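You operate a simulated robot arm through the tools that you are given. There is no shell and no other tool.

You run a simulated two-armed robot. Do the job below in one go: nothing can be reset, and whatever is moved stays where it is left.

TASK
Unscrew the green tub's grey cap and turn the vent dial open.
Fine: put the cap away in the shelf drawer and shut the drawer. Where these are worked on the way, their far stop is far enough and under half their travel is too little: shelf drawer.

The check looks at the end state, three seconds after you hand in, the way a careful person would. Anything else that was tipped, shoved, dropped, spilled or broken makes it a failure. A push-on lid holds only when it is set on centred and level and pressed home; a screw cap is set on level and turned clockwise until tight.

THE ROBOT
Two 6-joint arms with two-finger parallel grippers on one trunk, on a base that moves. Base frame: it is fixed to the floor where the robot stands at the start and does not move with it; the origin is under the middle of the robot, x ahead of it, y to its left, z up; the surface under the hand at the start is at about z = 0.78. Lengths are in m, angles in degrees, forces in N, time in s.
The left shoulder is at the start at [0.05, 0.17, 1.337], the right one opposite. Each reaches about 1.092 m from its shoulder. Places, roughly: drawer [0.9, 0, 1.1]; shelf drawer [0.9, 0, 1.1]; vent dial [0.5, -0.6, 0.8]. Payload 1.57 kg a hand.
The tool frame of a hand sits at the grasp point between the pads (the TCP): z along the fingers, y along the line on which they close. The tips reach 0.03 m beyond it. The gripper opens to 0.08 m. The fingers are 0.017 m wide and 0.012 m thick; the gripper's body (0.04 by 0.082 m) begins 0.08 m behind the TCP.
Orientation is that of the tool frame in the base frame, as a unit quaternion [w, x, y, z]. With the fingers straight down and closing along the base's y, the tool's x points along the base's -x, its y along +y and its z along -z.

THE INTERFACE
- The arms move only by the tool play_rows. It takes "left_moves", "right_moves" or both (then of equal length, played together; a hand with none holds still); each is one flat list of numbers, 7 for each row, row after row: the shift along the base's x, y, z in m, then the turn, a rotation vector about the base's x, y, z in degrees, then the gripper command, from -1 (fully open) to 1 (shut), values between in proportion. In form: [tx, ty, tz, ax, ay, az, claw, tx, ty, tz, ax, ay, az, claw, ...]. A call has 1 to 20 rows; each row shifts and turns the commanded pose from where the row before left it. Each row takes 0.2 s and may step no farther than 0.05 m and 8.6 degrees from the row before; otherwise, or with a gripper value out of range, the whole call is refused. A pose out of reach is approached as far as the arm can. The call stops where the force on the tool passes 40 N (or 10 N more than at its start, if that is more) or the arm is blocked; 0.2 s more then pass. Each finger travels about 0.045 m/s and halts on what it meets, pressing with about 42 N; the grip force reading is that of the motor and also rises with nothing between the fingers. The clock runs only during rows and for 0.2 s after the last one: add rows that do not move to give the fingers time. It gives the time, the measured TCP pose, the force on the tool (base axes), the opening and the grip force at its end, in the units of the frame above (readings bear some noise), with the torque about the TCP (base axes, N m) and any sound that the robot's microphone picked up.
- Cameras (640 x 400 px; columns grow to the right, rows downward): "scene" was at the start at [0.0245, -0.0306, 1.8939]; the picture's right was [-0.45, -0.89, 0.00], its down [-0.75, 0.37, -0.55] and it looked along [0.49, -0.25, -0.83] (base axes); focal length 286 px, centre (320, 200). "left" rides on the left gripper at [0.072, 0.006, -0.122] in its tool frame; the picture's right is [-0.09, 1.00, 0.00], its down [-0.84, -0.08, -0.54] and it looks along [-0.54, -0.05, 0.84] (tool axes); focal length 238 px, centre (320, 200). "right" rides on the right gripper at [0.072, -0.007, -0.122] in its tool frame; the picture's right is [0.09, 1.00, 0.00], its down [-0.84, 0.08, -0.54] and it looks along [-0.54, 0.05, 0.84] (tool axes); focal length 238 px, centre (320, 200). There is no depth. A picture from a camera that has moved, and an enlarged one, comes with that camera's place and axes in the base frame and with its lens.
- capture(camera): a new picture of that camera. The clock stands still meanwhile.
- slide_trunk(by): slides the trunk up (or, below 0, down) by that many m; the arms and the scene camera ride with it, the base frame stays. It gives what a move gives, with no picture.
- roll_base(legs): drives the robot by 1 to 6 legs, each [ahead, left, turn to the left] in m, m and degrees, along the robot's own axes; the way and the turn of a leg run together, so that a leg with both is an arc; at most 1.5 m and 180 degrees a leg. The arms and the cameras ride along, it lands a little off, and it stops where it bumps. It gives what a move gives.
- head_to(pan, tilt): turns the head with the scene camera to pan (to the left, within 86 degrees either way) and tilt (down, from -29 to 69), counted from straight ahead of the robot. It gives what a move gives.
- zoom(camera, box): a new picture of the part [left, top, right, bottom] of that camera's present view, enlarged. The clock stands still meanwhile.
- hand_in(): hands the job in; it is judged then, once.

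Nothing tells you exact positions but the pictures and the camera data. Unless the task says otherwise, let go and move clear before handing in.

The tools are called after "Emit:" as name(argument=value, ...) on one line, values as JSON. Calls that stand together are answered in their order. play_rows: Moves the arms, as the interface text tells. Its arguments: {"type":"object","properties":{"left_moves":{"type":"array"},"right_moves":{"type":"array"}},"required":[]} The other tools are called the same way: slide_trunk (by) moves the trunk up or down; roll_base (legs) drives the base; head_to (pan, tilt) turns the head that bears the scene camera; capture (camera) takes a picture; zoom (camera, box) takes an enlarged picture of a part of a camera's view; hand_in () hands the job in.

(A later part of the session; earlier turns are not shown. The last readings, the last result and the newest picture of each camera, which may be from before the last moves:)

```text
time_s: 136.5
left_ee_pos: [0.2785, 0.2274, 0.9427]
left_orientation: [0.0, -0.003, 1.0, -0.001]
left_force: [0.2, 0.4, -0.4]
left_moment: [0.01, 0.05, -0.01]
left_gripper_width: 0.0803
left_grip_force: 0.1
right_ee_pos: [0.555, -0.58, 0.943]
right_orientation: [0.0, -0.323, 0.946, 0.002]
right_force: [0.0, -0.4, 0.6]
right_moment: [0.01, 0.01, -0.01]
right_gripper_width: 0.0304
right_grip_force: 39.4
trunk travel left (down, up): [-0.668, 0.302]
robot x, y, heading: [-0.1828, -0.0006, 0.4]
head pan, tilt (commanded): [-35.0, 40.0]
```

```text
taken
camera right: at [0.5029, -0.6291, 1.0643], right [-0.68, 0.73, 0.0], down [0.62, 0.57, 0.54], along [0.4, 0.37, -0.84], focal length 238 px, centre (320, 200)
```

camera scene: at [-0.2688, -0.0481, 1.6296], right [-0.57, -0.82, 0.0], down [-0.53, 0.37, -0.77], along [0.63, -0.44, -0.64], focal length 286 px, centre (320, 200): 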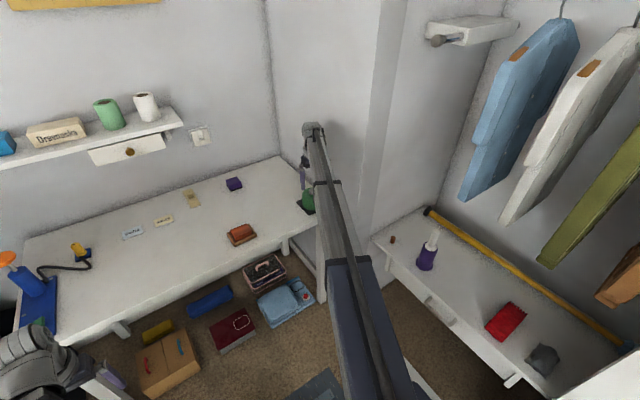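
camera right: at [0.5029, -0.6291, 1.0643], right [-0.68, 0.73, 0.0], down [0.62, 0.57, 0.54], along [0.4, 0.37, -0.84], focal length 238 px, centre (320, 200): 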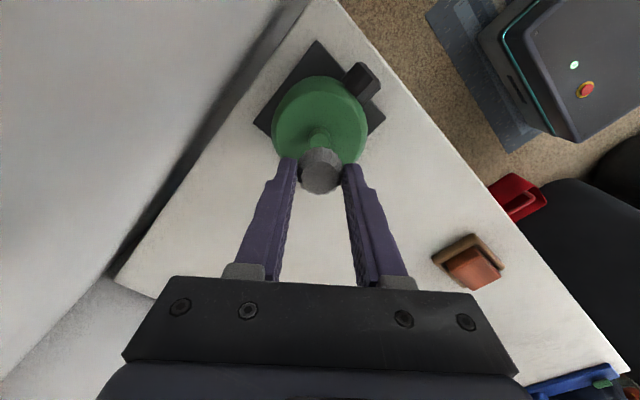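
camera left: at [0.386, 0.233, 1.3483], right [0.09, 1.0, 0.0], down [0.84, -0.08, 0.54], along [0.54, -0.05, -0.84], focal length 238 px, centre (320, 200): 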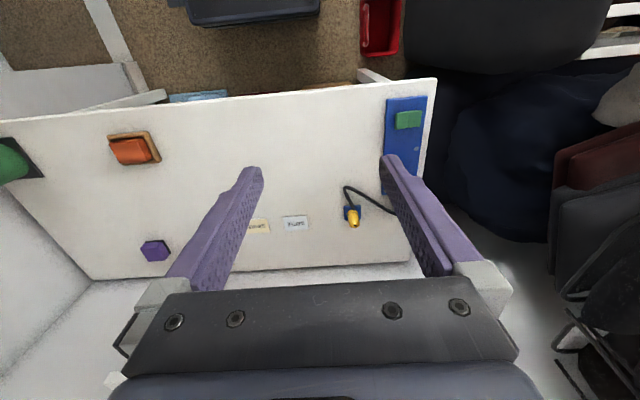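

The cap is off and in the right hand; the tub's neck is bare. Now I'll swing the right hand back to neutral and away from the tub, and look at the shelf drawer.

Emit:
play_rows(right_moves=[-0.01, 0.02, 0, 0, 0, -7.6, 1, -0.01, 0.02, 0, 0, 0, -7.6, 1, -0.01, 0.02, 0, 0, 0, -7.6, 1, -0.01, 0.02, 0, 0, 0, -7.6, 1, -0.01, 0.02, 0, 0, 0, -7.6, 1])

Emit:
head_to(pan=0, tilt=25)

Emit:
capture(camera="scene")

Emit:
capture(camera="right")

```text
time_s: 137.7
left_ee_pos: [0.2781, 0.2282, 0.9427]
left_orientation: [0.0, -0.002, 1.0, 0.0]
left_force: [0.2, 0.0, -0.2]
left_moment: [0.01, 0.01, -0.02]
left_gripper_width: 0.0801
left_grip_force: 0.2
right_ee_pos: [0.504, -0.4785, 0.9445]
right_orientation: [0.0, 0.004, 1.0, 0.002]
right_force: [0.0, 0.5, 0.1]
right_moment: [-0.01, 0.01, 0.02]
right_gripper_width: 0.0306
right_grip_force: 40.0
trunk travel left (down, up): [-0.668, 0.302]
robot x, y, heading: [-0.1815, -0.005, 0.3]
head pan, tilt (commanded): [-35.0, 40.0]
```

```text
time_s: 138.7
left_ee_pos: [0.2773, 0.2274, 0.9429]
left_orientation: [0.0, -0.002, 1.0, -0.001]
left_force: [-0.3, 0.5, 0.1]
left_moment: [0.02, -0.05, -0.02]
left_gripper_width: 0.0802
left_grip_force: 0.1
right_ee_pos: [0.5035, -0.4788, 0.9438]
right_orientation: [0.0, 0.003, 1.0, 0.002]
right_force: [-0.3, 0.0, -0.8]
right_moment: [0.0, 0.01, 0.01]
right_gripper_width: 0.0302
right_grip_force: 39.4
trunk travel left (down, up): [-0.668, 0.302]
robot x, y, heading: [-0.1776, -0.0025, 0.1]
head pan, tilt (commanded): [0.0, 25.0]
```

```text
taken
camera scene: at [-0.1261, 0.001, 1.6559], right [0.0, -1.0, 0.0], down [-0.42, 0.0, -0.91], along [0.91, 0.0, -0.42], focal length 286 px, centre (320, 200)
```

scene: 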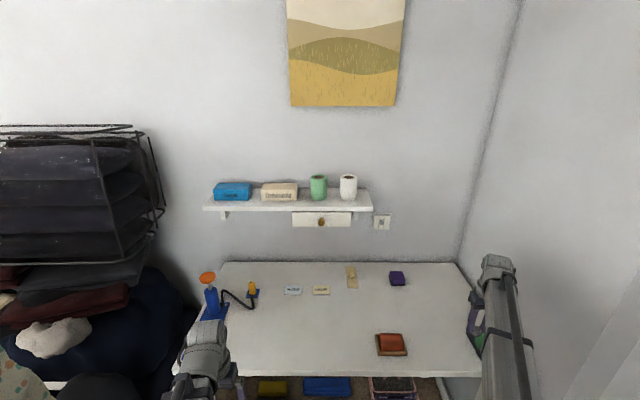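

```text
taken
camera right: at [0.4316, -0.4855, 1.0645], right [-0.09, 1.0, 0.0], down [0.84, 0.07, 0.54], along [0.54, 0.05, -0.84], focal length 238 px, centre (320, 200)
```

right: 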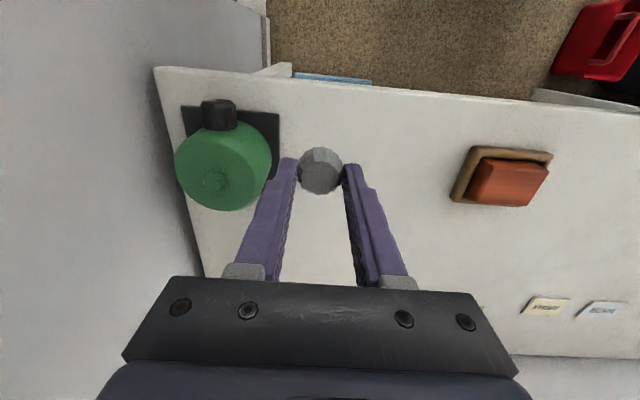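

Emit:
zoom(camera="scene", box=[200, 165, 400, 245])

Emit:
zoom(camera="scene", box=[280, 200, 360, 240])

```text
3.20 times, centred on (300, 205) of scene
camera zoom: at [-0.1261, 0.001, 1.6559], right [0.0, -1.0, 0.0], down [-0.42, 0.0, -0.91], along [0.91, 0.0, -0.42], focal length 914 px, centre (384, 184)
```

zoom: 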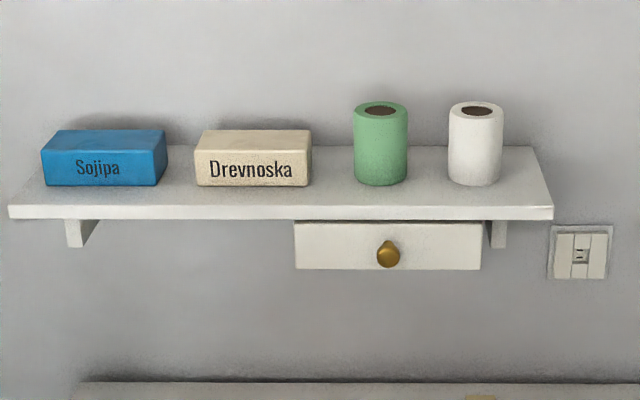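

```text
8.00 times, centred on (320, 220) of scene
camera zoom: at [-0.1261, 0.001, 1.6559], right [0.0, -1.0, 0.0], down [-0.42, 0.0, -0.91], along [0.91, 0.0, -0.42], focal length 2285 px, centre (320, 40)
```

zoom: 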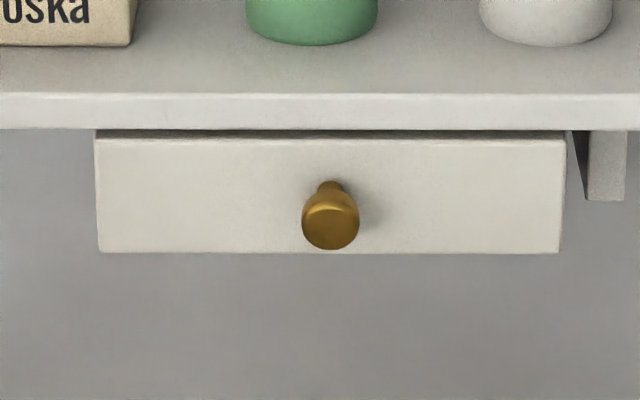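

Triangulated: drawer knob ball at about (0.83, -0.004, 1.113), drawer front x≈0.855, shelf underside z≈1.15. I'll drive 0.08 m forward, and turn the left hand so its fingers point at the knob, keeping the right hand with the cap clear.

Emit:
roll_base(legs=[[0.08, 0, 0]])

Emit:
play_rows(left_moves=[0.0374, -0.0178, 0.0016, 0, -6.923, 0, -1, 0.037, -0.0178, 0.0048, 0, -6.923, 0, -1, 0.0363, -0.0178, 0.0079, 0, -6.923, 0, -1, 0.0351, -0.0178, 0.0109, 0, -6.923, 0, -1, 0.0336, -0.0178, 0.0138, 0, -6.923, 0, -1, 0.0318, -0.0178, 0.0164, 0, -6.923, 0, -1, 0.0297, -0.0178, 0.0188, 0, -6.923, 0, -1, 0.0273, -0.0178, 0.0209, 0, -6.923, 0, -1, 0.0246, -0.0178, 0.0227, 0, -6.923, 0, -1, 0.0218, -0.0178, 0.0242, 0, -6.923, 0, -1, 0.0188, -0.0178, 0.0254, 0, -6.923, 0, -1, 0.0157, -0.0178, 0.0261, 0, -6.923, 0, -1, 0.0125, -0.0178, 0.0265, 0, -6.923, 0, -1], right_moves=[-0.01, 0.01, 0, 0, 0, 0, 1, -0.01, 0.01, 0, 0, 0, 0, 1, -0.01, 0.01, 0, 0, 0, 0, 1, -0.01, 0.01, 0, 0, 0, 0, 1, -0.01, 0.01, 0, 0, 0, 0, 1, 0, 0, 0, 0, 0, 0, 1, 0, 0, 0, 0, 0, 0, 1, 0, 0, 0, 0, 0, 0, 1, 0, 0, 0, 0, 0, 0, 1, 0, 0, 0, 0, 0, 0, 1, 0, 0, 0, 0, 0, 0, 1, 0, 0, 0, 0, 0, 0, 1, 0, 0, 0, 0, 0, 0, 1])

Emit:
capture(camera="left")

Emit:
capture(camera="scene")

```text
time_s: 139.7
left_ee_pos: [0.3594, 0.2292, 0.9422]
left_orientation: [-0.001, -0.003, 1.0, -0.001]
left_force: [-0.1, -0.2, 0.6]
left_moment: [0.0, 0.03, -0.01]
left_gripper_width: 0.0799
left_grip_force: 0.0
right_ee_pos: [0.5854, -0.4797, 0.9406]
right_orientation: [0.0, 0.003, 1.0, 0.003]
right_force: [0.3, -0.2, -0.1]
right_moment: [-0.01, 0.06, -0.02]
right_gripper_width: 0.0303
right_grip_force: 39.7
trunk travel left (down, up): [-0.668, 0.302]
robot x, y, heading: [-0.1005, -0.0008, 0.3]
head pan, tilt (commanded): [0.0, 25.0]
```

```text
time_s: 142.5
left_ee_pos: [0.7197, -0.0014, 1.1645]
left_orientation: [0.708, -0.001, 0.707, -0.002]
left_force: [0.1, 0.3, 0.3]
left_moment: [-0.02, -0.03, -0.01]
left_gripper_width: 0.0801
left_grip_force: 0.0
right_ee_pos: [0.536, -0.4285, 0.941]
right_orientation: [0.0, 0.003, 1.0, 0.002]
right_force: [0.3, 0.4, -0.6]
right_moment: [0.03, 0.01, -0.01]
right_gripper_width: 0.0302
right_grip_force: 39.6
trunk travel left (down, up): [-0.668, 0.302]
robot x, y, heading: [-0.0984, 0.0022, 0.1]
head pan, tilt (commanded): [0.0, 25.0]
```

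```text
taken
camera left: at [0.5976, 0.0055, 1.0904], right [0.0, 1.0, 0.09], down [-0.54, -0.07, 0.84], along [0.84, -0.05, 0.54], focal length 238 px, centre (320, 200)
```

left: 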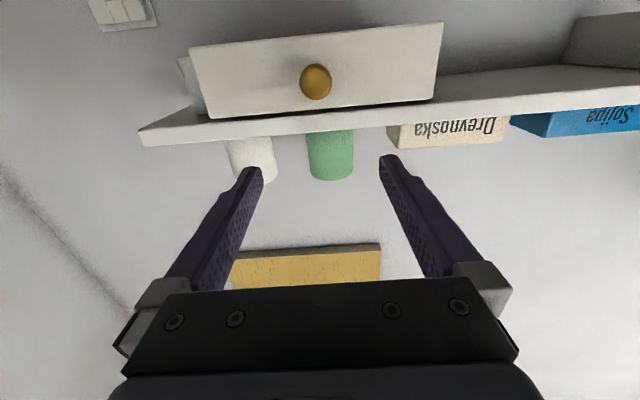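

```text
taken
camera scene: at [-0.0457, 0.0013, 1.6559], right [0.01, -1.0, 0.0], down [-0.42, 0.0, -0.91], along [0.91, 0.0, -0.42], focal length 286 px, centre (320, 200)
```

scene: 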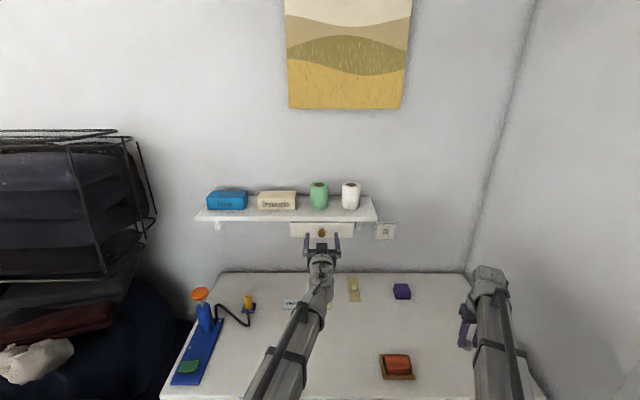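

Emit:
zoom(camera="left", box=[240, 30, 400, 130])

```text
4.00 times, centred on (320, 80) of left
camera zoom: at [0.5976, 0.0055, 1.0904], right [0.0, 1.0, 0.09], down [-0.54, -0.07, 0.84], along [0.84, -0.05, 0.54], focal length 953 px, centre (320, 680)
```

zoom: 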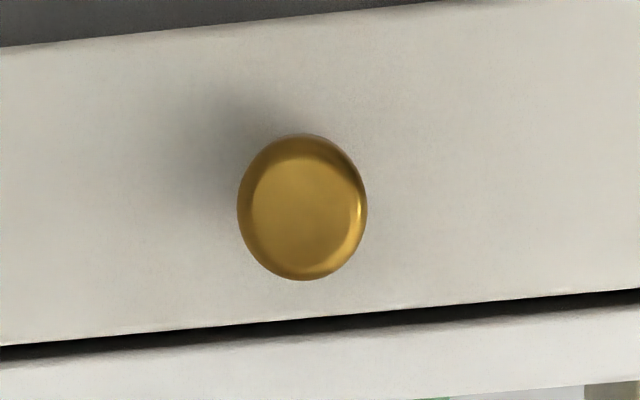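

Emit:
slide_trunk(by=-0.0475)

Emit:
play_rows(left_moves=[0.02, 0, 0, 0, 0, 0, -1, 0.02, 0, 0, 0, 0, 0, -1, 0.02, 0, 0, 0, 0, 0, -1, 0.02, 0, 0, 0, 0, 0, -1])

Emit:
capture(camera="left")

Emit:
zoom(camera="scene", box=[270, 190, 370, 260])

```text
time_s: 143.4
left_ee_pos: [0.7189, -0.0012, 1.1158]
left_orientation: [0.708, -0.001, 0.707, -0.002]
left_force: [0.4, -0.9, 1.4]
left_moment: [0.0, 0.0, 0.02]
left_gripper_width: 0.0802
left_grip_force: 0.1
right_ee_pos: [0.5341, -0.428, 0.8951]
right_orientation: [0.0, 0.003, 1.0, 0.002]
right_force: [-0.4, 0.2, 0.0]
right_moment: [0.0, -0.02, 0.02]
right_gripper_width: 0.0301
right_grip_force: 39.5
trunk travel left (down, up): [-0.621, 0.349]
robot x, y, heading: [-0.0966, -0.0042, 0.2]
head pan, tilt (commanded): [0.0, 25.0]
```

```text
time_s: 144.4
left_ee_pos: [0.8, -0.0011, 1.1168]
left_orientation: [0.708, -0.002, 0.706, -0.003]
left_force: [0.4, 0.2, 0.0]
left_moment: [0.01, 0.01, -0.02]
left_gripper_width: 0.08
left_grip_force: 0.1
right_ee_pos: [0.5341, -0.4291, 0.8952]
right_orientation: [0.0, 0.002, 1.0, 0.002]
right_force: [0.4, -0.8, -0.2]
right_moment: [0.0, 0.01, 0.02]
right_gripper_width: 0.0303
right_grip_force: 39.8
trunk travel left (down, up): [-0.621, 0.349]
robot x, y, heading: [-0.0982, 0.0028, 0.4]
head pan, tilt (commanded): [0.0, 25.0]
```

```text
taken
camera left: at [0.6776, 0.0063, 1.0429], right [0.0, 1.0, 0.09], down [-0.54, -0.07, 0.84], along [0.84, -0.05, 0.54], focal length 238 px, centre (320, 200)
```

left: 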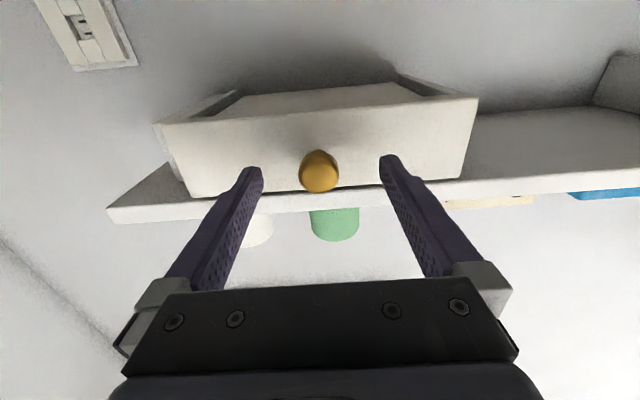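

```text
5.71 times, centred on (320, 225) of scene
camera zoom: at [-0.0456, 0.0015, 1.6084], right [0.01, -1.0, 0.0], down [-0.42, 0.0, -0.91], along [0.91, 0.0, -0.42], focal length 1632 px, centre (320, 57)
```

zoom: 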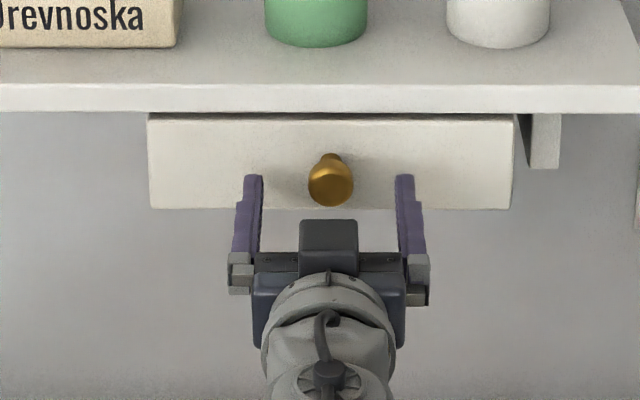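

Aligned with the knob. I'll advance the last 2 cm and close on it.

Emit:
play_rows(left_moves=[0.01, -0.0006, 0, 0, 0, 0, -1, 0.01, -0.0005, 0, 0, 0, 0, -1, 0, 0, 0, 0, 0, 0, 0, 0, 0, 0, 0, 0, 0, 0.3, 0, 0, 0, 0, 0, 0, 0.6, 0, 0, 0, 0, 0, 0, 1, 0, 0, 0, 0, 0, 0, 1])

Emit:
capture(camera="left")

```text
time_s: 146.0
left_ee_pos: [0.8185, -0.0009, 1.1158]
left_orientation: [0.708, -0.002, 0.706, -0.002]
left_force: [-0.4, 2.0, -0.3]
left_moment: [0.1, -0.03, 0.0]
left_gripper_width: 0.028
left_grip_force: 29.0
right_ee_pos: [0.5347, -0.4284, 0.8948]
right_orientation: [0.0, 0.003, 1.0, 0.002]
right_force: [0.4, -0.5, 0.5]
right_moment: [0.02, 0.0, 0.02]
right_gripper_width: 0.0304
right_grip_force: 39.3
trunk travel left (down, up): [-0.621, 0.349]
robot x, y, heading: [-0.0982, -0.0013, 0.5]
head pan, tilt (commanded): [0.0, 25.0]
```

```text
taken
camera left: at [0.6968, 0.0053, 1.043], right [0.0, 1.0, 0.09], down [-0.54, -0.07, 0.84], along [0.84, -0.05, 0.54], focal length 238 px, centre (320, 200)
```

left: 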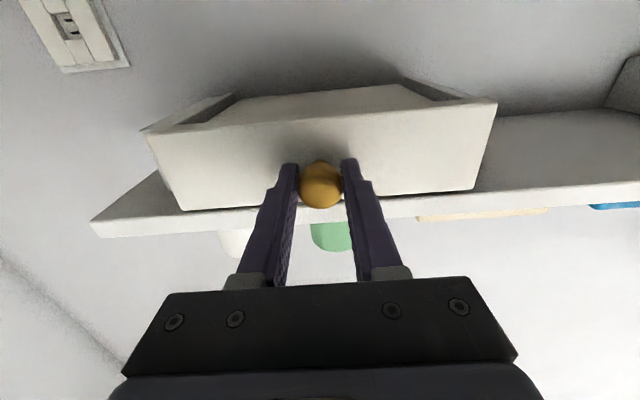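

The knob is gripped. Now I'll pull the drawer straight back slowly.

Emit:
play_rows(left_moves=[-0.008, 0, 0, 0, 0, 0, 1, -0.012, 0, 0, 0, 0, 0, 1, -0.015, 0, 0, 0, 0, 0, 1, -0.015, 0, 0, 0, 0, 0, 1])

Emit:
zoom(camera="scene", box=[250, 180, 390, 270])

```text
time_s: 147.0
left_ee_pos: [0.7672, -0.0009, 1.1154]
left_orientation: [0.708, -0.002, 0.706, -0.002]
left_force: [-0.5, 4.3, -0.2]
left_moment: [0.15, -0.18, -0.07]
left_gripper_width: 0.028
left_grip_force: 38.5
right_ee_pos: [0.5347, -0.4284, 0.8952]
right_orientation: [0.0, 0.003, 1.0, 0.001]
right_force: [-0.4, 0.1, -1.1]
right_moment: [-0.02, -0.02, -0.01]
right_gripper_width: 0.0299
right_grip_force: 39.8
trunk travel left (down, up): [-0.621, 0.349]
robot x, y, heading: [-0.1012, -0.0011, 0.2]
head pan, tilt (commanded): [0.0, 25.0]
```

```text
4.44 times, centred on (320, 225) of scene
camera zoom: at [-0.046, 0.002, 1.6084], right [0.01, -1.0, 0.0], down [-0.42, 0.0, -0.91], along [0.91, 0.0, -0.42], focal length 1269 px, centre (320, 89)
```

zoom: 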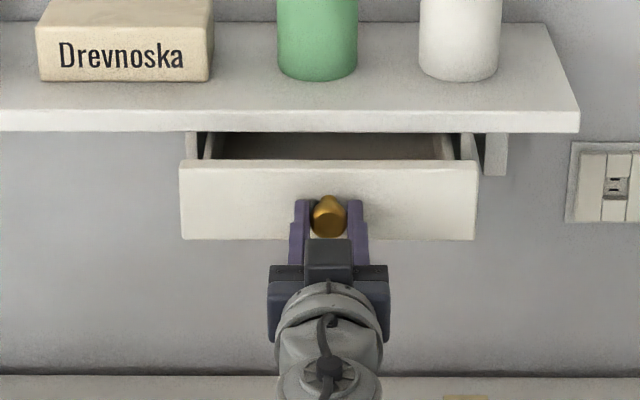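

The drawer slides out. I'll keep pulling until it meets its stop.

Emit:
play_rows(left_moves=[-0.015, 0, 0, 0, 0, 0, 1, -0.015, 0, 0, 0, 0, 0, 1, -0.015, 0, 0, 0, 0, 0, 1, -0.015, 0, 0, 0, 0, 0, 1, -0.01, 0, 0, 0, 0, 0, 1, -0.01, 0, 0, 0, 0, 0, 1])

Emit:
zoom(camera="scene", box=[250, 180, 390, 270])

```text
time_s: 148.4
left_ee_pos: [0.6901, -0.0005, 1.1148]
left_orientation: [0.708, -0.002, 0.707, -0.002]
left_force: [0.0, 4.3, 1.6]
left_moment: [0.09, -0.47, 0.07]
left_gripper_width: 0.0276
left_grip_force: 38.2
right_ee_pos: [0.5332, -0.4294, 0.8951]
right_orientation: [0.0, 0.003, 1.0, 0.001]
right_force: [-0.8, -0.5, 0.1]
right_moment: [-0.01, -0.01, 0.01]
right_gripper_width: 0.0302
right_grip_force: 39.1
trunk travel left (down, up): [-0.621, 0.349]
robot x, y, heading: [-0.0992, -0.0013, 0.4]
head pan, tilt (commanded): [0.0, 25.0]
```

```text
4.44 times, centred on (320, 225) of scene
camera zoom: at [-0.0463, 0.0021, 1.6084], right [0.01, -1.0, 0.0], down [-0.42, 0.0, -0.91], along [0.91, 0.0, -0.42], focal length 1269 px, centre (320, 89)
```

zoom: 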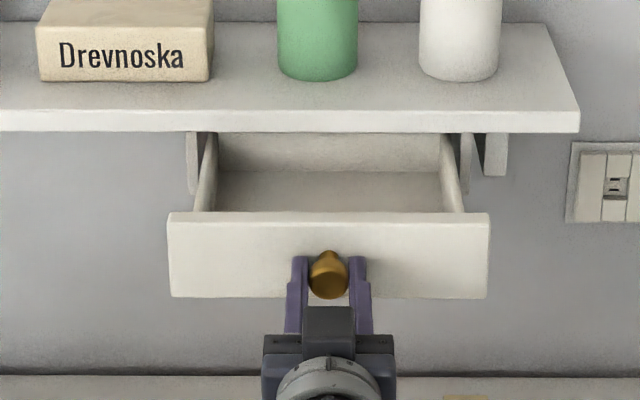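

Emit:
play_rows(left_moves=[-0.01, 0, 0, 0, 0, 0, 1, -0.01, 0, 0, 0, 0, 0, 1, -0.01, 0, 0, 0, 0, 0, 1])

Emit:
zoom(camera="scene", box=[250, 180, 390, 270])

```text
time_s: 149.2
left_ee_pos: [0.6642, -0.0016, 1.1139]
left_orientation: [0.706, -0.002, 0.708, -0.002]
left_force: [33.4, 5.2, -3.0]
left_moment: [0.18, 0.07, 0.06]
left_gripper_width: 0.0279
left_grip_force: 38.3
right_ee_pos: [0.5379, -0.4293, 0.8932]
right_orientation: [-0.002, 0.002, 1.0, 0.001]
right_force: [1.1, 0.6, 0.1]
right_moment: [0.01, 0.04, 0.02]
right_gripper_width: 0.0303
right_grip_force: 39.2
trunk travel left (down, up): [-0.621, 0.349]
robot x, y, heading: [-0.0972, -0.0016, 0.2]
head pan, tilt (commanded): [0.0, 25.0]
```

```text
4.44 times, centred on (320, 225) of scene
camera zoom: at [-0.0407, 0.0023, 1.6079], right [0.01, -1.0, 0.0], down [-0.43, 0.0, -0.9], along [0.9, 0.0, -0.43], focal length 1269 px, centre (320, 89)
```

zoom: 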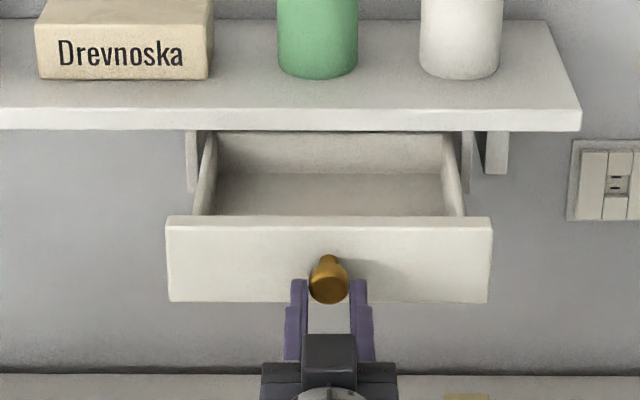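

The drawer is fully out (stop reached, about 0.135 m). I'll release the knob, back the left hand off and move it left out of the way.

Emit:
play_rows(left_moves=[0, 0, 0, 0, 0, 0, 0, 0, 0, 0, 0, 0, 0, -0.5, 0, 0, 0, 0, 0, 0, -0.5, -0.02, 0, 0, 0, 0, 0, -0.5, -0.02, 0, 0, 0, 0, 0, -0.5, 0, 0.04, 0, 0, 0, 0, -0.5, 0, 0.04, 0, 0, 0, 0, -0.5, 0, 0.04, 0, 0, 0, 0, -0.5, 0, 0.04, 0, 0, 0, 0, -0.5, 0, 0.04, 0, 0, 0, 0, -0.5, 0, 0.04, 0, 0, 0, 0, -0.5])

Emit:
capture(camera="scene")

```text
time_s: 151.6
left_ee_pos: [0.6192, 0.2384, 1.1146]
left_orientation: [0.706, -0.001, 0.708, -0.002]
left_force: [0.1, -0.6, 0.2]
left_moment: [0.0, 0.01, 0.04]
left_gripper_width: 0.06
left_grip_force: 0.2
right_ee_pos: [0.5346, -0.4296, 0.8955]
right_orientation: [0.0, 0.003, 1.0, 0.001]
right_force: [-0.6, 0.0, 0.6]
right_moment: [0.0, 0.0, -0.01]
right_gripper_width: 0.0301
right_grip_force: 39.1
trunk travel left (down, up): [-0.621, 0.349]
robot x, y, heading: [-0.1022, 0.0037, 0.3]
head pan, tilt (commanded): [0.0, 25.0]
```

```text
taken
camera scene: at [-0.046, 0.0019, 1.6084], right [0.01, -1.0, 0.0], down [-0.42, 0.0, -0.91], along [0.91, 0.0, -0.42], focal length 286 px, centre (320, 200)
```

scene: 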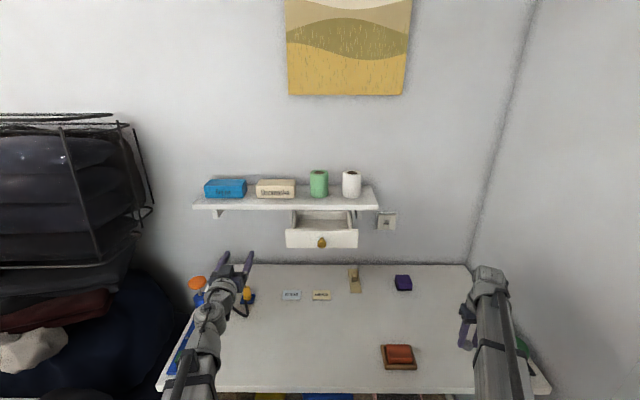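

Emit:
zoom(camera="scene", box=[270, 195, 370, 257])

```text
6.40 times, centred on (320, 226) of scene
camera zoom: at [-0.046, 0.0019, 1.6084], right [0.01, -1.0, 0.0], down [-0.42, 0.0, -0.91], along [0.91, 0.0, -0.42], focal length 1828 px, centre (320, 34)
```

zoom: 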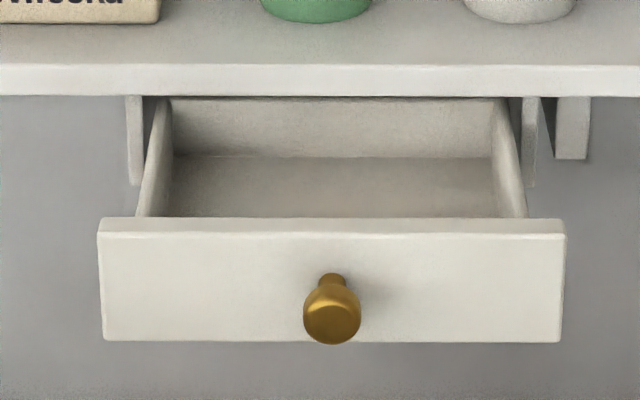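

The open drawer spans x≈0.73–0.854 (in front of the shelf), y≈-0.088…0.079, floor z≈1.087. I'll raise the trunk and bring the capped right hand over it.

Emit:
slide_trunk(by=0.31)

Emit:
play_rows(right_moves=[0.02, 0.034, 0, 0, 0, 0, 1, 0.02, 0.034, 0, 0, 0, 0, 1, 0.02, 0.034, 0, 0, 0, 0, 1, 0.02, 0.034, 0, 0, 0, 0, 1, 0.02, 0.034, 0, 0, 0, 0, 1, 0.02, 0.034, 0, 0, 0, 0, 1, 0.02, 0.034, 0, 0, 0, 0, 1, 0.02, 0.034, 0, 0, 0, 0, 1, 0.02, 0.034, 0, 0, 0, 0, 1, 0.02, 0.034, 0, 0, 0, 0, 1])

Emit:
capture(camera="right")

Emit:
capture(camera="scene")

```text
time_s: 154.7
left_ee_pos: [0.6182, 0.2383, 1.4247]
left_orientation: [0.706, -0.003, 0.708, -0.001]
left_force: [0.2, -0.2, -0.8]
left_moment: [-0.01, 0.02, 0.0]
left_gripper_width: 0.06
left_grip_force: 0.1
right_ee_pos: [0.5355, -0.428, 1.2068]
right_orientation: [0.0, 0.003, 1.0, 0.002]
right_force: [0.3, -0.2, 0.0]
right_moment: [-0.02, -0.01, 0.01]
right_gripper_width: 0.0297
right_grip_force: 39.4
trunk travel left (down, up): [-0.931, 0.039]
robot x, y, heading: [-0.0999, -0.0005, 0.4]
head pan, tilt (commanded): [0.0, 25.0]
```

```text
time_s: 156.9
left_ee_pos: [0.6189, 0.2381, 1.4259]
left_orientation: [0.706, -0.001, 0.708, -0.002]
left_force: [0.2, 0.7, -0.9]
left_moment: [0.0, -0.02, 0.0]
left_gripper_width: 0.0597
left_grip_force: 0.1
right_ee_pos: [0.7356, -0.0867, 1.2042]
right_orientation: [0.0, 0.003, 1.0, 0.001]
right_force: [-0.9, 0.3, -0.7]
right_moment: [0.01, 0.01, -0.02]
right_gripper_width: 0.0295
right_grip_force: 38.9
trunk travel left (down, up): [-0.931, 0.039]
robot x, y, heading: [-0.1012, 0.0004, 0.6]
head pan, tilt (commanded): [0.0, 25.0]
```

```text
taken
camera right: at [0.6621, -0.0937, 1.3267], right [-0.09, 1.0, 0.0], down [0.84, 0.07, 0.54], along [0.54, 0.05, -0.84], focal length 238 px, centre (320, 200)
```

right: 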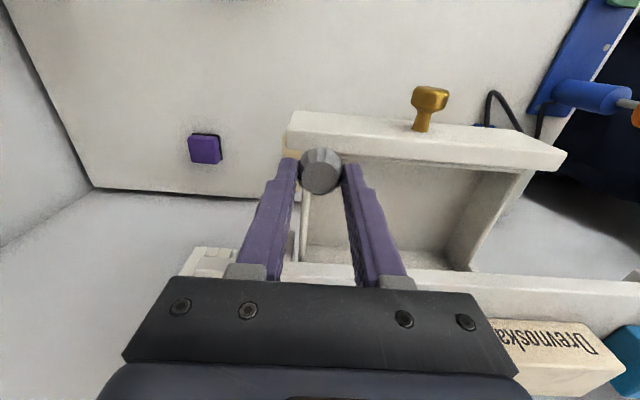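

```text
taken
camera scene: at [-0.0453, 0.0027, 1.9184], right [0.0, -1.0, 0.0], down [-0.42, 0.0, -0.91], along [0.91, 0.0, -0.42], focal length 286 px, centre (320, 200)
```

scene: 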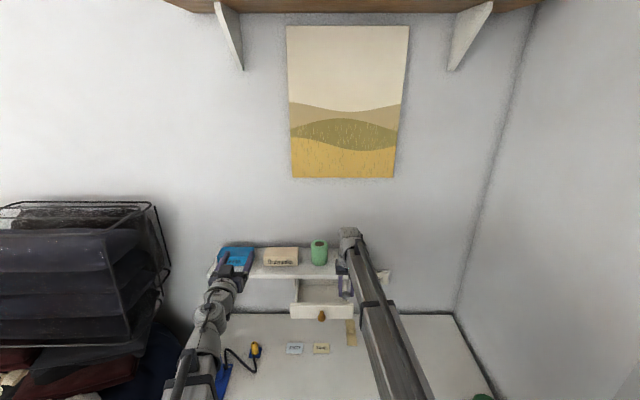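

Emit:
play_rows(right_moves=[0.017, 0.0275, 0, 0, 0, 0, 1, 0.017, 0.0275, 0, 0, 0, 0, 1, 0.016, 0.0275, 0, 0, 0, 0, 1])

Emit:
capture(camera="right")

Emit:
zoom(camera="scene", box=[220, 220, 420, 345])

```text
time_s: 157.7
left_ee_pos: [0.6195, 0.2388, 1.4258]
left_orientation: [0.707, -0.002, 0.708, 0.0]
left_force: [-0.3, 0.4, -0.8]
left_moment: [0.0, -0.01, 0.02]
left_gripper_width: 0.0601
left_grip_force: 0.1
right_ee_pos: [0.7859, -0.0062, 1.2065]
right_orientation: [0.0, 0.002, 1.0, 0.001]
right_force: [-0.6, -0.1, 0.1]
right_moment: [0.01, 0.03, -0.01]
right_gripper_width: 0.0292
right_grip_force: 39.0
trunk travel left (down, up): [-0.931, 0.039]
robot x, y, heading: [-0.0993, 0.0004, 0.4]
head pan, tilt (commanded): [0.0, 25.0]
```

```text
taken
camera right: at [0.7131, -0.0125, 1.3267], right [-0.09, 1.0, 0.0], down [0.84, 0.07, 0.54], along [0.54, 0.05, -0.84], focal length 238 px, centre (320, 200)
```

right: 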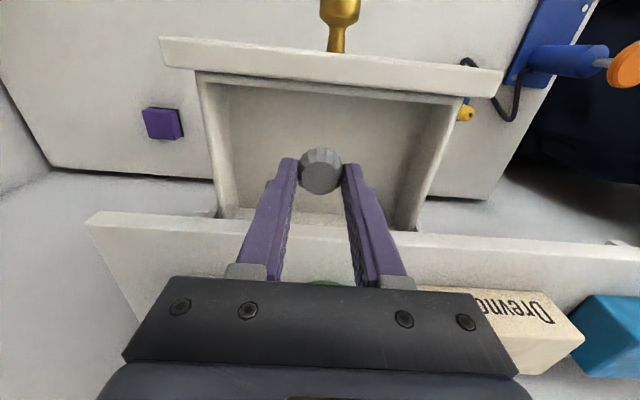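

```text
3.20 times, centred on (320, 282) of scene
camera zoom: at [-0.0454, 0.0026, 1.9184], right [0.0, -1.0, 0.0], down [-0.42, 0.0, -0.91], along [0.91, 0.0, -0.42], focal length 914 px, centre (320, -64)
```

zoom: 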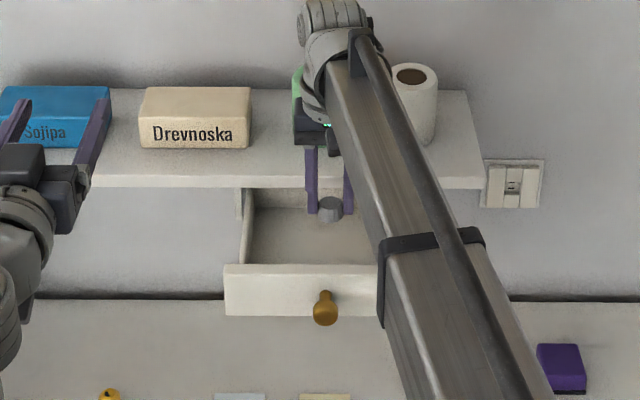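

The cap is centred over the open drawer. Lowering the trunk to set it near the drawer floor.

Emit:
slide_trunk(by=-0.074)

Emit:
capture(camera="right")

Emit:
zoom(camera="scene", box=[220, 200, 420, 325])

```text
time_s: 158.8
left_ee_pos: [0.6171, 0.2388, 1.353]
left_orientation: [0.707, 0.0, 0.707, -0.002]
left_force: [0.1, 0.4, 0.0]
left_moment: [0.02, -0.02, 0.03]
left_gripper_width: 0.0599
left_grip_force: 0.1
right_ee_pos: [0.7834, -0.0064, 1.133]
right_orientation: [0.001, 0.002, 1.0, 0.002]
right_force: [3.3, -0.6, 17.4]
right_moment: [-0.06, -0.06, 0.07]
right_gripper_width: 0.0291
right_grip_force: 38.4
trunk travel left (down, up): [-0.857, 0.113]
robot x, y, heading: [-0.0986, -0.0013, 0.4]
head pan, tilt (commanded): [0.0, 25.0]
```

```text
taken
camera right: at [0.7115, -0.0132, 1.2541], right [-0.09, 1.0, 0.0], down [0.84, 0.07, 0.54], along [0.54, 0.05, -0.84], focal length 238 px, centre (320, 200)
```

right: 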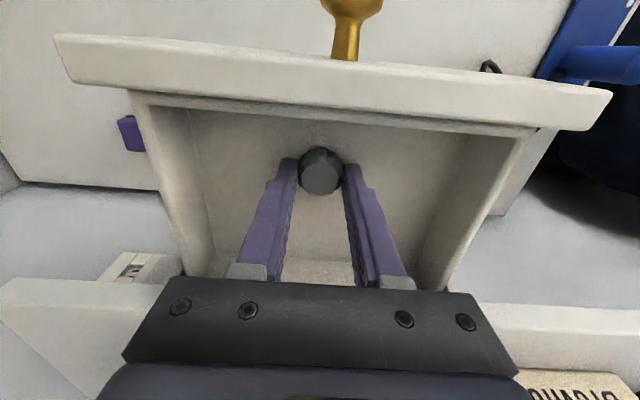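

```text
3.20 times, centred on (320, 262) of scene
camera zoom: at [-0.0476, 0.0017, 1.8448], right [0.01, -1.0, 0.0], down [-0.42, 0.0, -0.91], along [0.91, 0.0, -0.42], focal length 914 px, centre (320, 0)
```

zoom: 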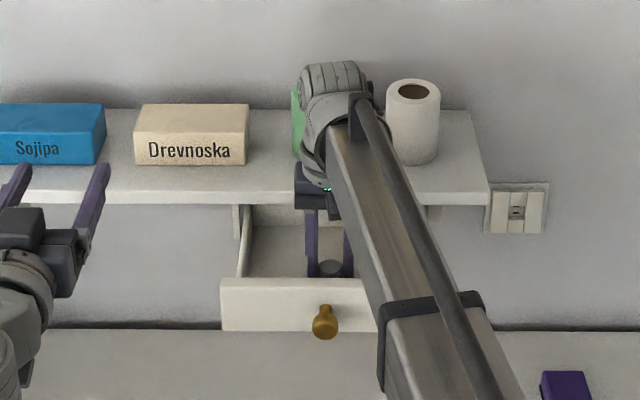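

The cap touches the drawer floor (17 N upward). I'll relieve that slightly, open the fingers, and lift away.

Emit:
slide_trunk(by=0.0015)

Emit:
play_rows(right_moves=[0, 0, 0, 0, 0, 0, 0.15, 0, 0, 0, 0, 0, 0, 0, 0, 0, 0, 0, 0, 0, -0.2, 0, 0, 0, 0, 0, 0, -0.3, 0, 0, 0, 0, 0, 0, -0.3])

Emit:
capture(camera="right")

```text
time_s: 159.3
left_ee_pos: [0.6192, 0.2378, 1.3528]
left_orientation: [0.706, -0.001, 0.708, -0.002]
left_force: [0.6, -0.7, -1.3]
left_moment: [0.02, 0.01, 0.03]
left_gripper_width: 0.06
left_grip_force: 0.2
right_ee_pos: [0.7845, -0.0072, 1.1326]
right_orientation: [0.001, 0.003, 1.0, 0.003]
right_force: [0.6, 0.1, -0.8]
right_moment: [0.01, -0.03, 0.01]
right_gripper_width: 0.0292
right_grip_force: 38.9
trunk travel left (down, up): [-0.858, 0.112]
robot x, y, heading: [-0.1002, -0.0, 0.3]
head pan, tilt (commanded): [0.0, 25.0]
```

```text
time_s: 160.6
left_ee_pos: [0.6192, 0.2386, 1.3518]
left_orientation: [0.706, -0.001, 0.708, -0.003]
left_force: [-0.8, -0.3, -0.5]
left_moment: [0.01, -0.04, -0.02]
left_gripper_width: 0.0604
left_grip_force: 0.0
right_ee_pos: [0.7846, -0.0068, 1.1333]
right_orientation: [0.0, 0.002, 1.0, 0.001]
right_force: [0.4, -0.4, -0.1]
right_moment: [0.05, -0.01, 0.07]
right_gripper_width: 0.0522
right_grip_force: 0.1
trunk travel left (down, up): [-0.858, 0.112]
robot x, y, heading: [-0.0985, -0.0008, 0.7]
head pan, tilt (commanded): [0.0, 25.0]
```

```text
taken
camera right: at [0.7124, -0.0132, 1.2545], right [-0.09, 1.0, 0.0], down [0.84, 0.07, 0.54], along [0.54, 0.05, -0.84], focal length 238 px, centre (320, 200)
```

right: 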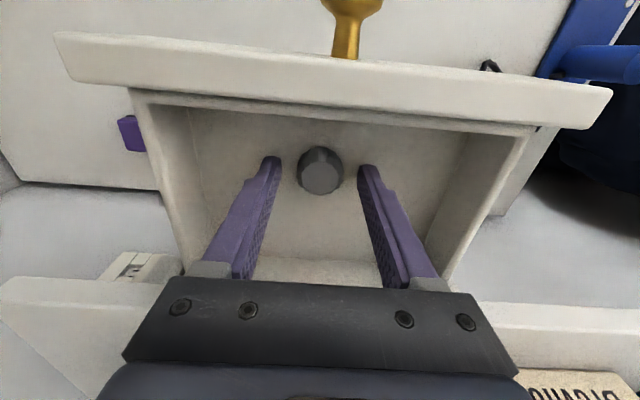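

The cap stands upright in the drawer. I'll lift the right hand out and bring it back to the right.

Emit:
slide_trunk(by=0.075)

Emit:
play_rows(right_moves=[-0.02, -0.034, 0, 0, 0, 0, -0.3, -0.02, -0.034, 0, 0, 0, 0, -0.3, -0.02, -0.034, 0, 0, 0, 0, -0.3, -0.02, -0.034, 0, 0, 0, 0, -0.3, -0.02, -0.034, 0, 0, 0, 0, -0.3, -0.02, -0.034, 0, 0, 0, 0, -0.3, -0.02, -0.034, 0, 0, 0, 0, -0.3, -0.02, -0.034, 0, 0, 0, 0, -0.3, -0.02, -0.034, 0, 0, 0, 0, -0.3, -0.02, -0.034, 0, 0, 0, 0, -0.3])

Emit:
capture(camera="scene")

Emit:
zoom(camera="scene", box=[260, 250, 380, 330])

```text
time_s: 161.7
left_ee_pos: [0.6193, 0.238, 1.4281]
left_orientation: [0.707, -0.001, 0.708, -0.002]
left_force: [0.1, 0.0, -1.2]
left_moment: [-0.03, 0.01, 0.0]
left_gripper_width: 0.06
left_grip_force: 0.0
right_ee_pos: [0.7854, -0.0081, 1.2076]
right_orientation: [0.0, 0.003, 1.0, 0.002]
right_force: [-0.3, 0.1, 0.0]
right_moment: [0.0, 0.01, 0.02]
right_gripper_width: 0.0521
right_grip_force: 0.0
trunk travel left (down, up): [-0.933, 0.037]
robot x, y, heading: [-0.0999, 0.0, 0.2]
head pan, tilt (commanded): [0.0, 25.0]
```

```text
time_s: 163.9
left_ee_pos: [0.6189, 0.2386, 1.4277]
left_orientation: [0.706, -0.002, 0.708, -0.002]
left_force: [0.6, -0.3, 0.8]
left_moment: [-0.01, 0.03, 0.02]
left_gripper_width: 0.0601
left_grip_force: 0.1
right_ee_pos: [0.5841, -0.3498, 1.2077]
right_orientation: [0.0, 0.002, 1.0, 0.002]
right_force: [0.7, -0.1, 0.0]
right_moment: [0.02, 0.01, 0.0]
right_gripper_width: 0.052
right_grip_force: 0.0
trunk travel left (down, up): [-0.933, 0.037]
robot x, y, heading: [-0.0999, -0.0026, 0.4]
head pan, tilt (commanded): [0.0, 25.0]
```

```text
taken
camera scene: at [-0.0464, 0.0006, 1.9209], right [0.01, -1.0, 0.0], down [-0.42, 0.0, -0.91], along [0.91, 0.01, -0.42], focal length 286 px, centre (320, 200)
```

scene: 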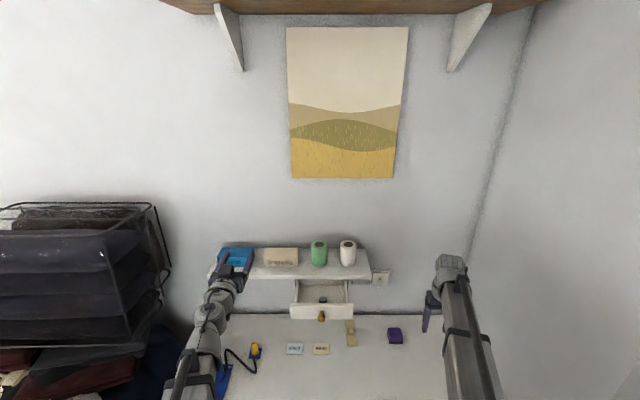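

```text
5.00 times, centred on (320, 290) of scene
camera zoom: at [-0.0464, 0.0006, 1.9209], right [0.01, -1.0, 0.0], down [-0.42, 0.0, -0.91], along [0.91, 0.01, -0.42], focal length 1428 px, centre (320, -250)
```

zoom: 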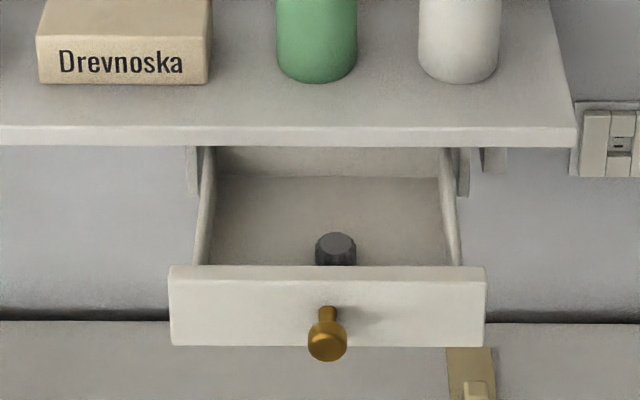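

Cap is safely in the drawer. Lowering the trunk to bring the left hand back to drawer height.

Emit:
slide_trunk(by=-0.313)

Emit:
play_rows(left_moves=[-0.01, -0.04, 0, 0, 0, 0, -0.5, 0, -0.04, 0, 0, 0, 0, -0.5, 0, -0.04, 0, 0, 0, 0, -0.5, 0, -0.04, 0, 0, 0, 0, -0.5, 0, -0.04, 0, 0, 0, 0, -0.5, 0, -0.04, 0, 0, 0, 0, -0.5])

Emit:
capture(camera="left")

Emit:
zoom(camera="scene", box=[260, 190, 380, 270])

```text
time_s: 167.0
left_ee_pos: [0.6188, 0.2383, 1.1164]
left_orientation: [0.706, -0.002, 0.708, -0.001]
left_force: [0.2, 0.1, 0.0]
left_moment: [0.01, 0.02, -0.02]
left_gripper_width: 0.0601
left_grip_force: 0.1
right_ee_pos: [0.5861, -0.3496, 0.8954]
right_orientation: [0.0, 0.003, 1.0, 0.001]
right_force: [-1.0, -0.6, -0.1]
right_moment: [0.01, -0.01, -0.03]
right_gripper_width: 0.052
right_grip_force: 0.0
trunk travel left (down, up): [-0.62, 0.35]
robot x, y, heading: [-0.1004, 0.0013, 0.5]
head pan, tilt (commanded): [0.0, 25.0]
```

```text
time_s: 168.4
left_ee_pos: [0.6094, -0.0038, 1.1142]
left_orientation: [0.706, -0.001, 0.708, -0.001]
left_force: [0.1, -0.3, -0.7]
left_moment: [0.0, 0.02, 0.02]
left_gripper_width: 0.0602
left_grip_force: 0.2
right_ee_pos: [0.5849, -0.3486, 0.8949]
right_orientation: [0.0, 0.003, 1.0, 0.002]
right_force: [0.3, 0.2, -0.3]
right_moment: [0.0, 0.01, 0.0]
right_gripper_width: 0.0517
right_grip_force: 0.0
trunk travel left (down, up): [-0.62, 0.35]
robot x, y, heading: [-0.0993, -0.001, 0.0]
head pan, tilt (commanded): [0.0, 25.0]
```

```text
taken
camera left: at [0.4862, 0.0033, 1.0419], right [0.0, 1.0, 0.09], down [-0.54, -0.07, 0.84], along [0.84, -0.05, 0.54], focal length 238 px, centre (320, 200)
```

left: 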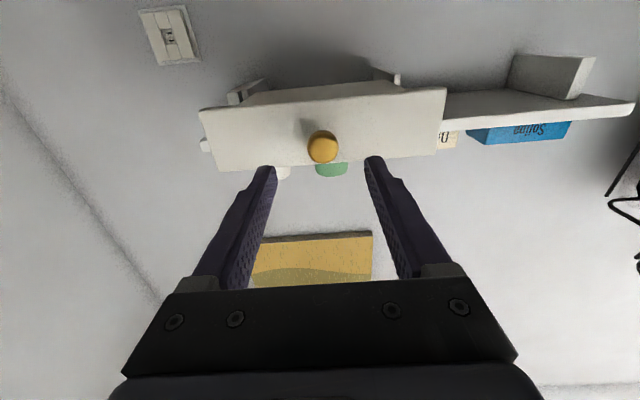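

```text
5.00 times, centred on (320, 230) of scene
camera zoom: at [-0.0459, 0.0011, 1.6079], right [0.01, -1.0, 0.0], down [-0.42, 0.0, -0.91], along [0.91, 0.01, -0.42], focal length 1428 px, centre (320, 50)
```

zoom: 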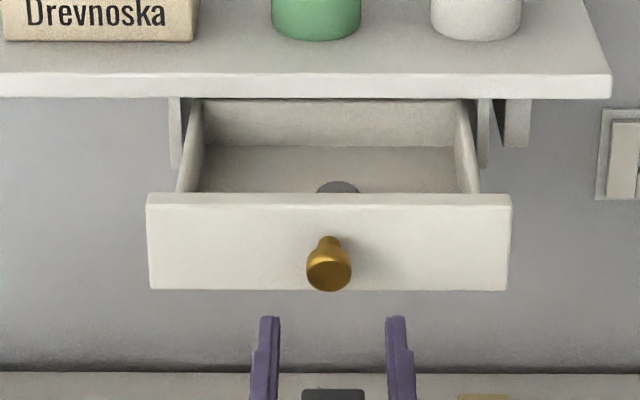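

Emit:
play_rows(left_moves=[0.014, 0.001, 0, 0, 0, 0, -0.5, 0.014, 0.001, 0, 0, 0, 0, -0.5, 0.014, 0, 0, 0, 0, 0, -0.5, 0.014, 0, 0, 0, 0, 0, -0.5, 0.012, 0, 0, 0, 0, 0, -0.5, 0.006, 0, 0, 0, 0, 0, -0.5, 0.006, 0, 0, 0, 0, 0, -0.5, 0.008, 0, 0, 0, 0, 0, -0.5, 0.01, 0, 0, 0, 0, 0, -0.5, 0.01, 0, 0, 0, 0, 0, -0.5, 0.01, 0, 0, 0, 0, 0, -0.5, 0.01, 0, 0, 0, 0, 0, -0.5])

Emit:
zoom(camera="scene", box=[260, 190, 380, 270])

```text
time_s: 171.0
left_ee_pos: [0.737, 0.0002, 1.1148]
left_orientation: [0.707, -0.002, 0.708, -0.002]
left_force: [-1.2, 1.0, -0.4]
left_moment: [0.0, -0.01, -0.02]
left_gripper_width: 0.0602
left_grip_force: 0.0
right_ee_pos: [0.5844, -0.3499, 0.8954]
right_orientation: [0.0, 0.002, 1.0, 0.002]
right_force: [0.4, -0.5, 0.6]
right_moment: [0.04, -0.03, -0.01]
right_gripper_width: 0.0523
right_grip_force: 0.2
trunk travel left (down, up): [-0.62, 0.35]
robot x, y, heading: [-0.101, 0.0021, 0.5]
head pan, tilt (commanded): [0.0, 25.0]
```

```text
5.00 times, centred on (320, 230) of scene
camera zoom: at [-0.0459, 0.0015, 1.6079], right [0.01, -1.0, 0.0], down [-0.42, 0.0, -0.91], along [0.91, 0.0, -0.42], focal length 1428 px, centre (320, 50)
```

zoom: 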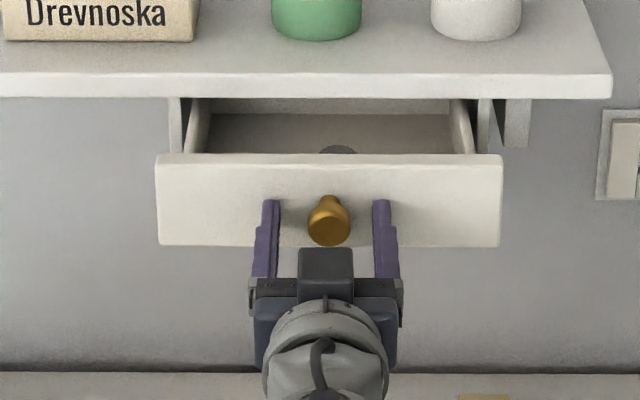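

The drawer is sliding in nicely with the cap upright. Continue pushing to the closed stop.

Emit:
play_rows(left_moves=[0.01, 0, 0, 0, 0, 0, -0.5, 0.01, 0, 0, 0, 0, 0, -0.5, 0.01, 0, 0, 0, 0, 0, -0.5, 0.01, 0, 0, 0, 0, 0, -0.5, 0.01, 0, 0, 0, 0, 0, -0.5, 0.01, 0, 0, 0, 0, 0, -0.5, 0.01, 0, 0, 0, 0, 0, -0.5, 0.008, 0, 0, 0, 0, 0, -0.5, 0.006, 0, 0, 0, 0, 0, -0.5, 0.004, 0, 0, 0, 0, 0, -0.5, 0.004, 0, 0, 0, 0, 0, -0.5])

Emit:
zoom(camera="scene", box=[260, 190, 380, 270])

```text
time_s: 173.4
left_ee_pos: [0.8233, 0.0, 1.1143]
left_orientation: [0.706, -0.002, 0.708, -0.002]
left_force: [-9.1, 1.2, -2.4]
left_moment: [-0.02, 0.0, -0.07]
left_gripper_width: 0.0596
left_grip_force: 0.0
right_ee_pos: [0.5834, -0.3508, 0.8952]
right_orientation: [0.0, 0.003, 1.0, 0.002]
right_force: [0.2, 0.5, 0.7]
right_moment: [0.02, 0.01, -0.01]
right_gripper_width: 0.052
right_grip_force: 0.1
trunk travel left (down, up): [-0.62, 0.35]
robot x, y, heading: [-0.0979, 0.0014, 0.2]
head pan, tilt (commanded): [0.0, 25.0]
stopped in row 11 (left hand): the force on the tool passed its limit at 51 N (the readings are from after the stop); the commanded pose is now the measured one
```

```text
5.00 times, centred on (320, 230) of scene
camera zoom: at [-0.0474, 0.0017, 1.6082], right [0.01, -1.0, 0.0], down [-0.42, 0.0, -0.91], along [0.91, 0.0, -0.42], focal length 1428 px, centre (320, 50)
```

zoom: 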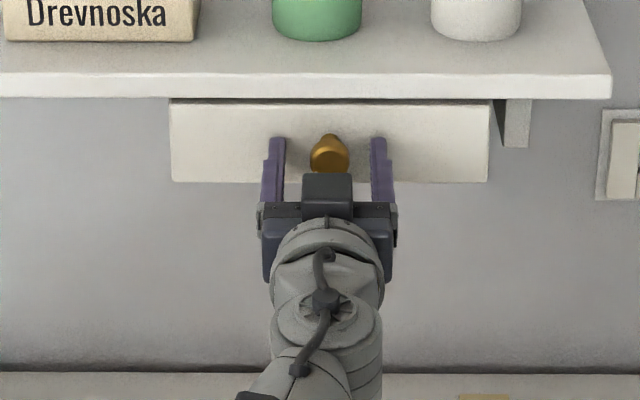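

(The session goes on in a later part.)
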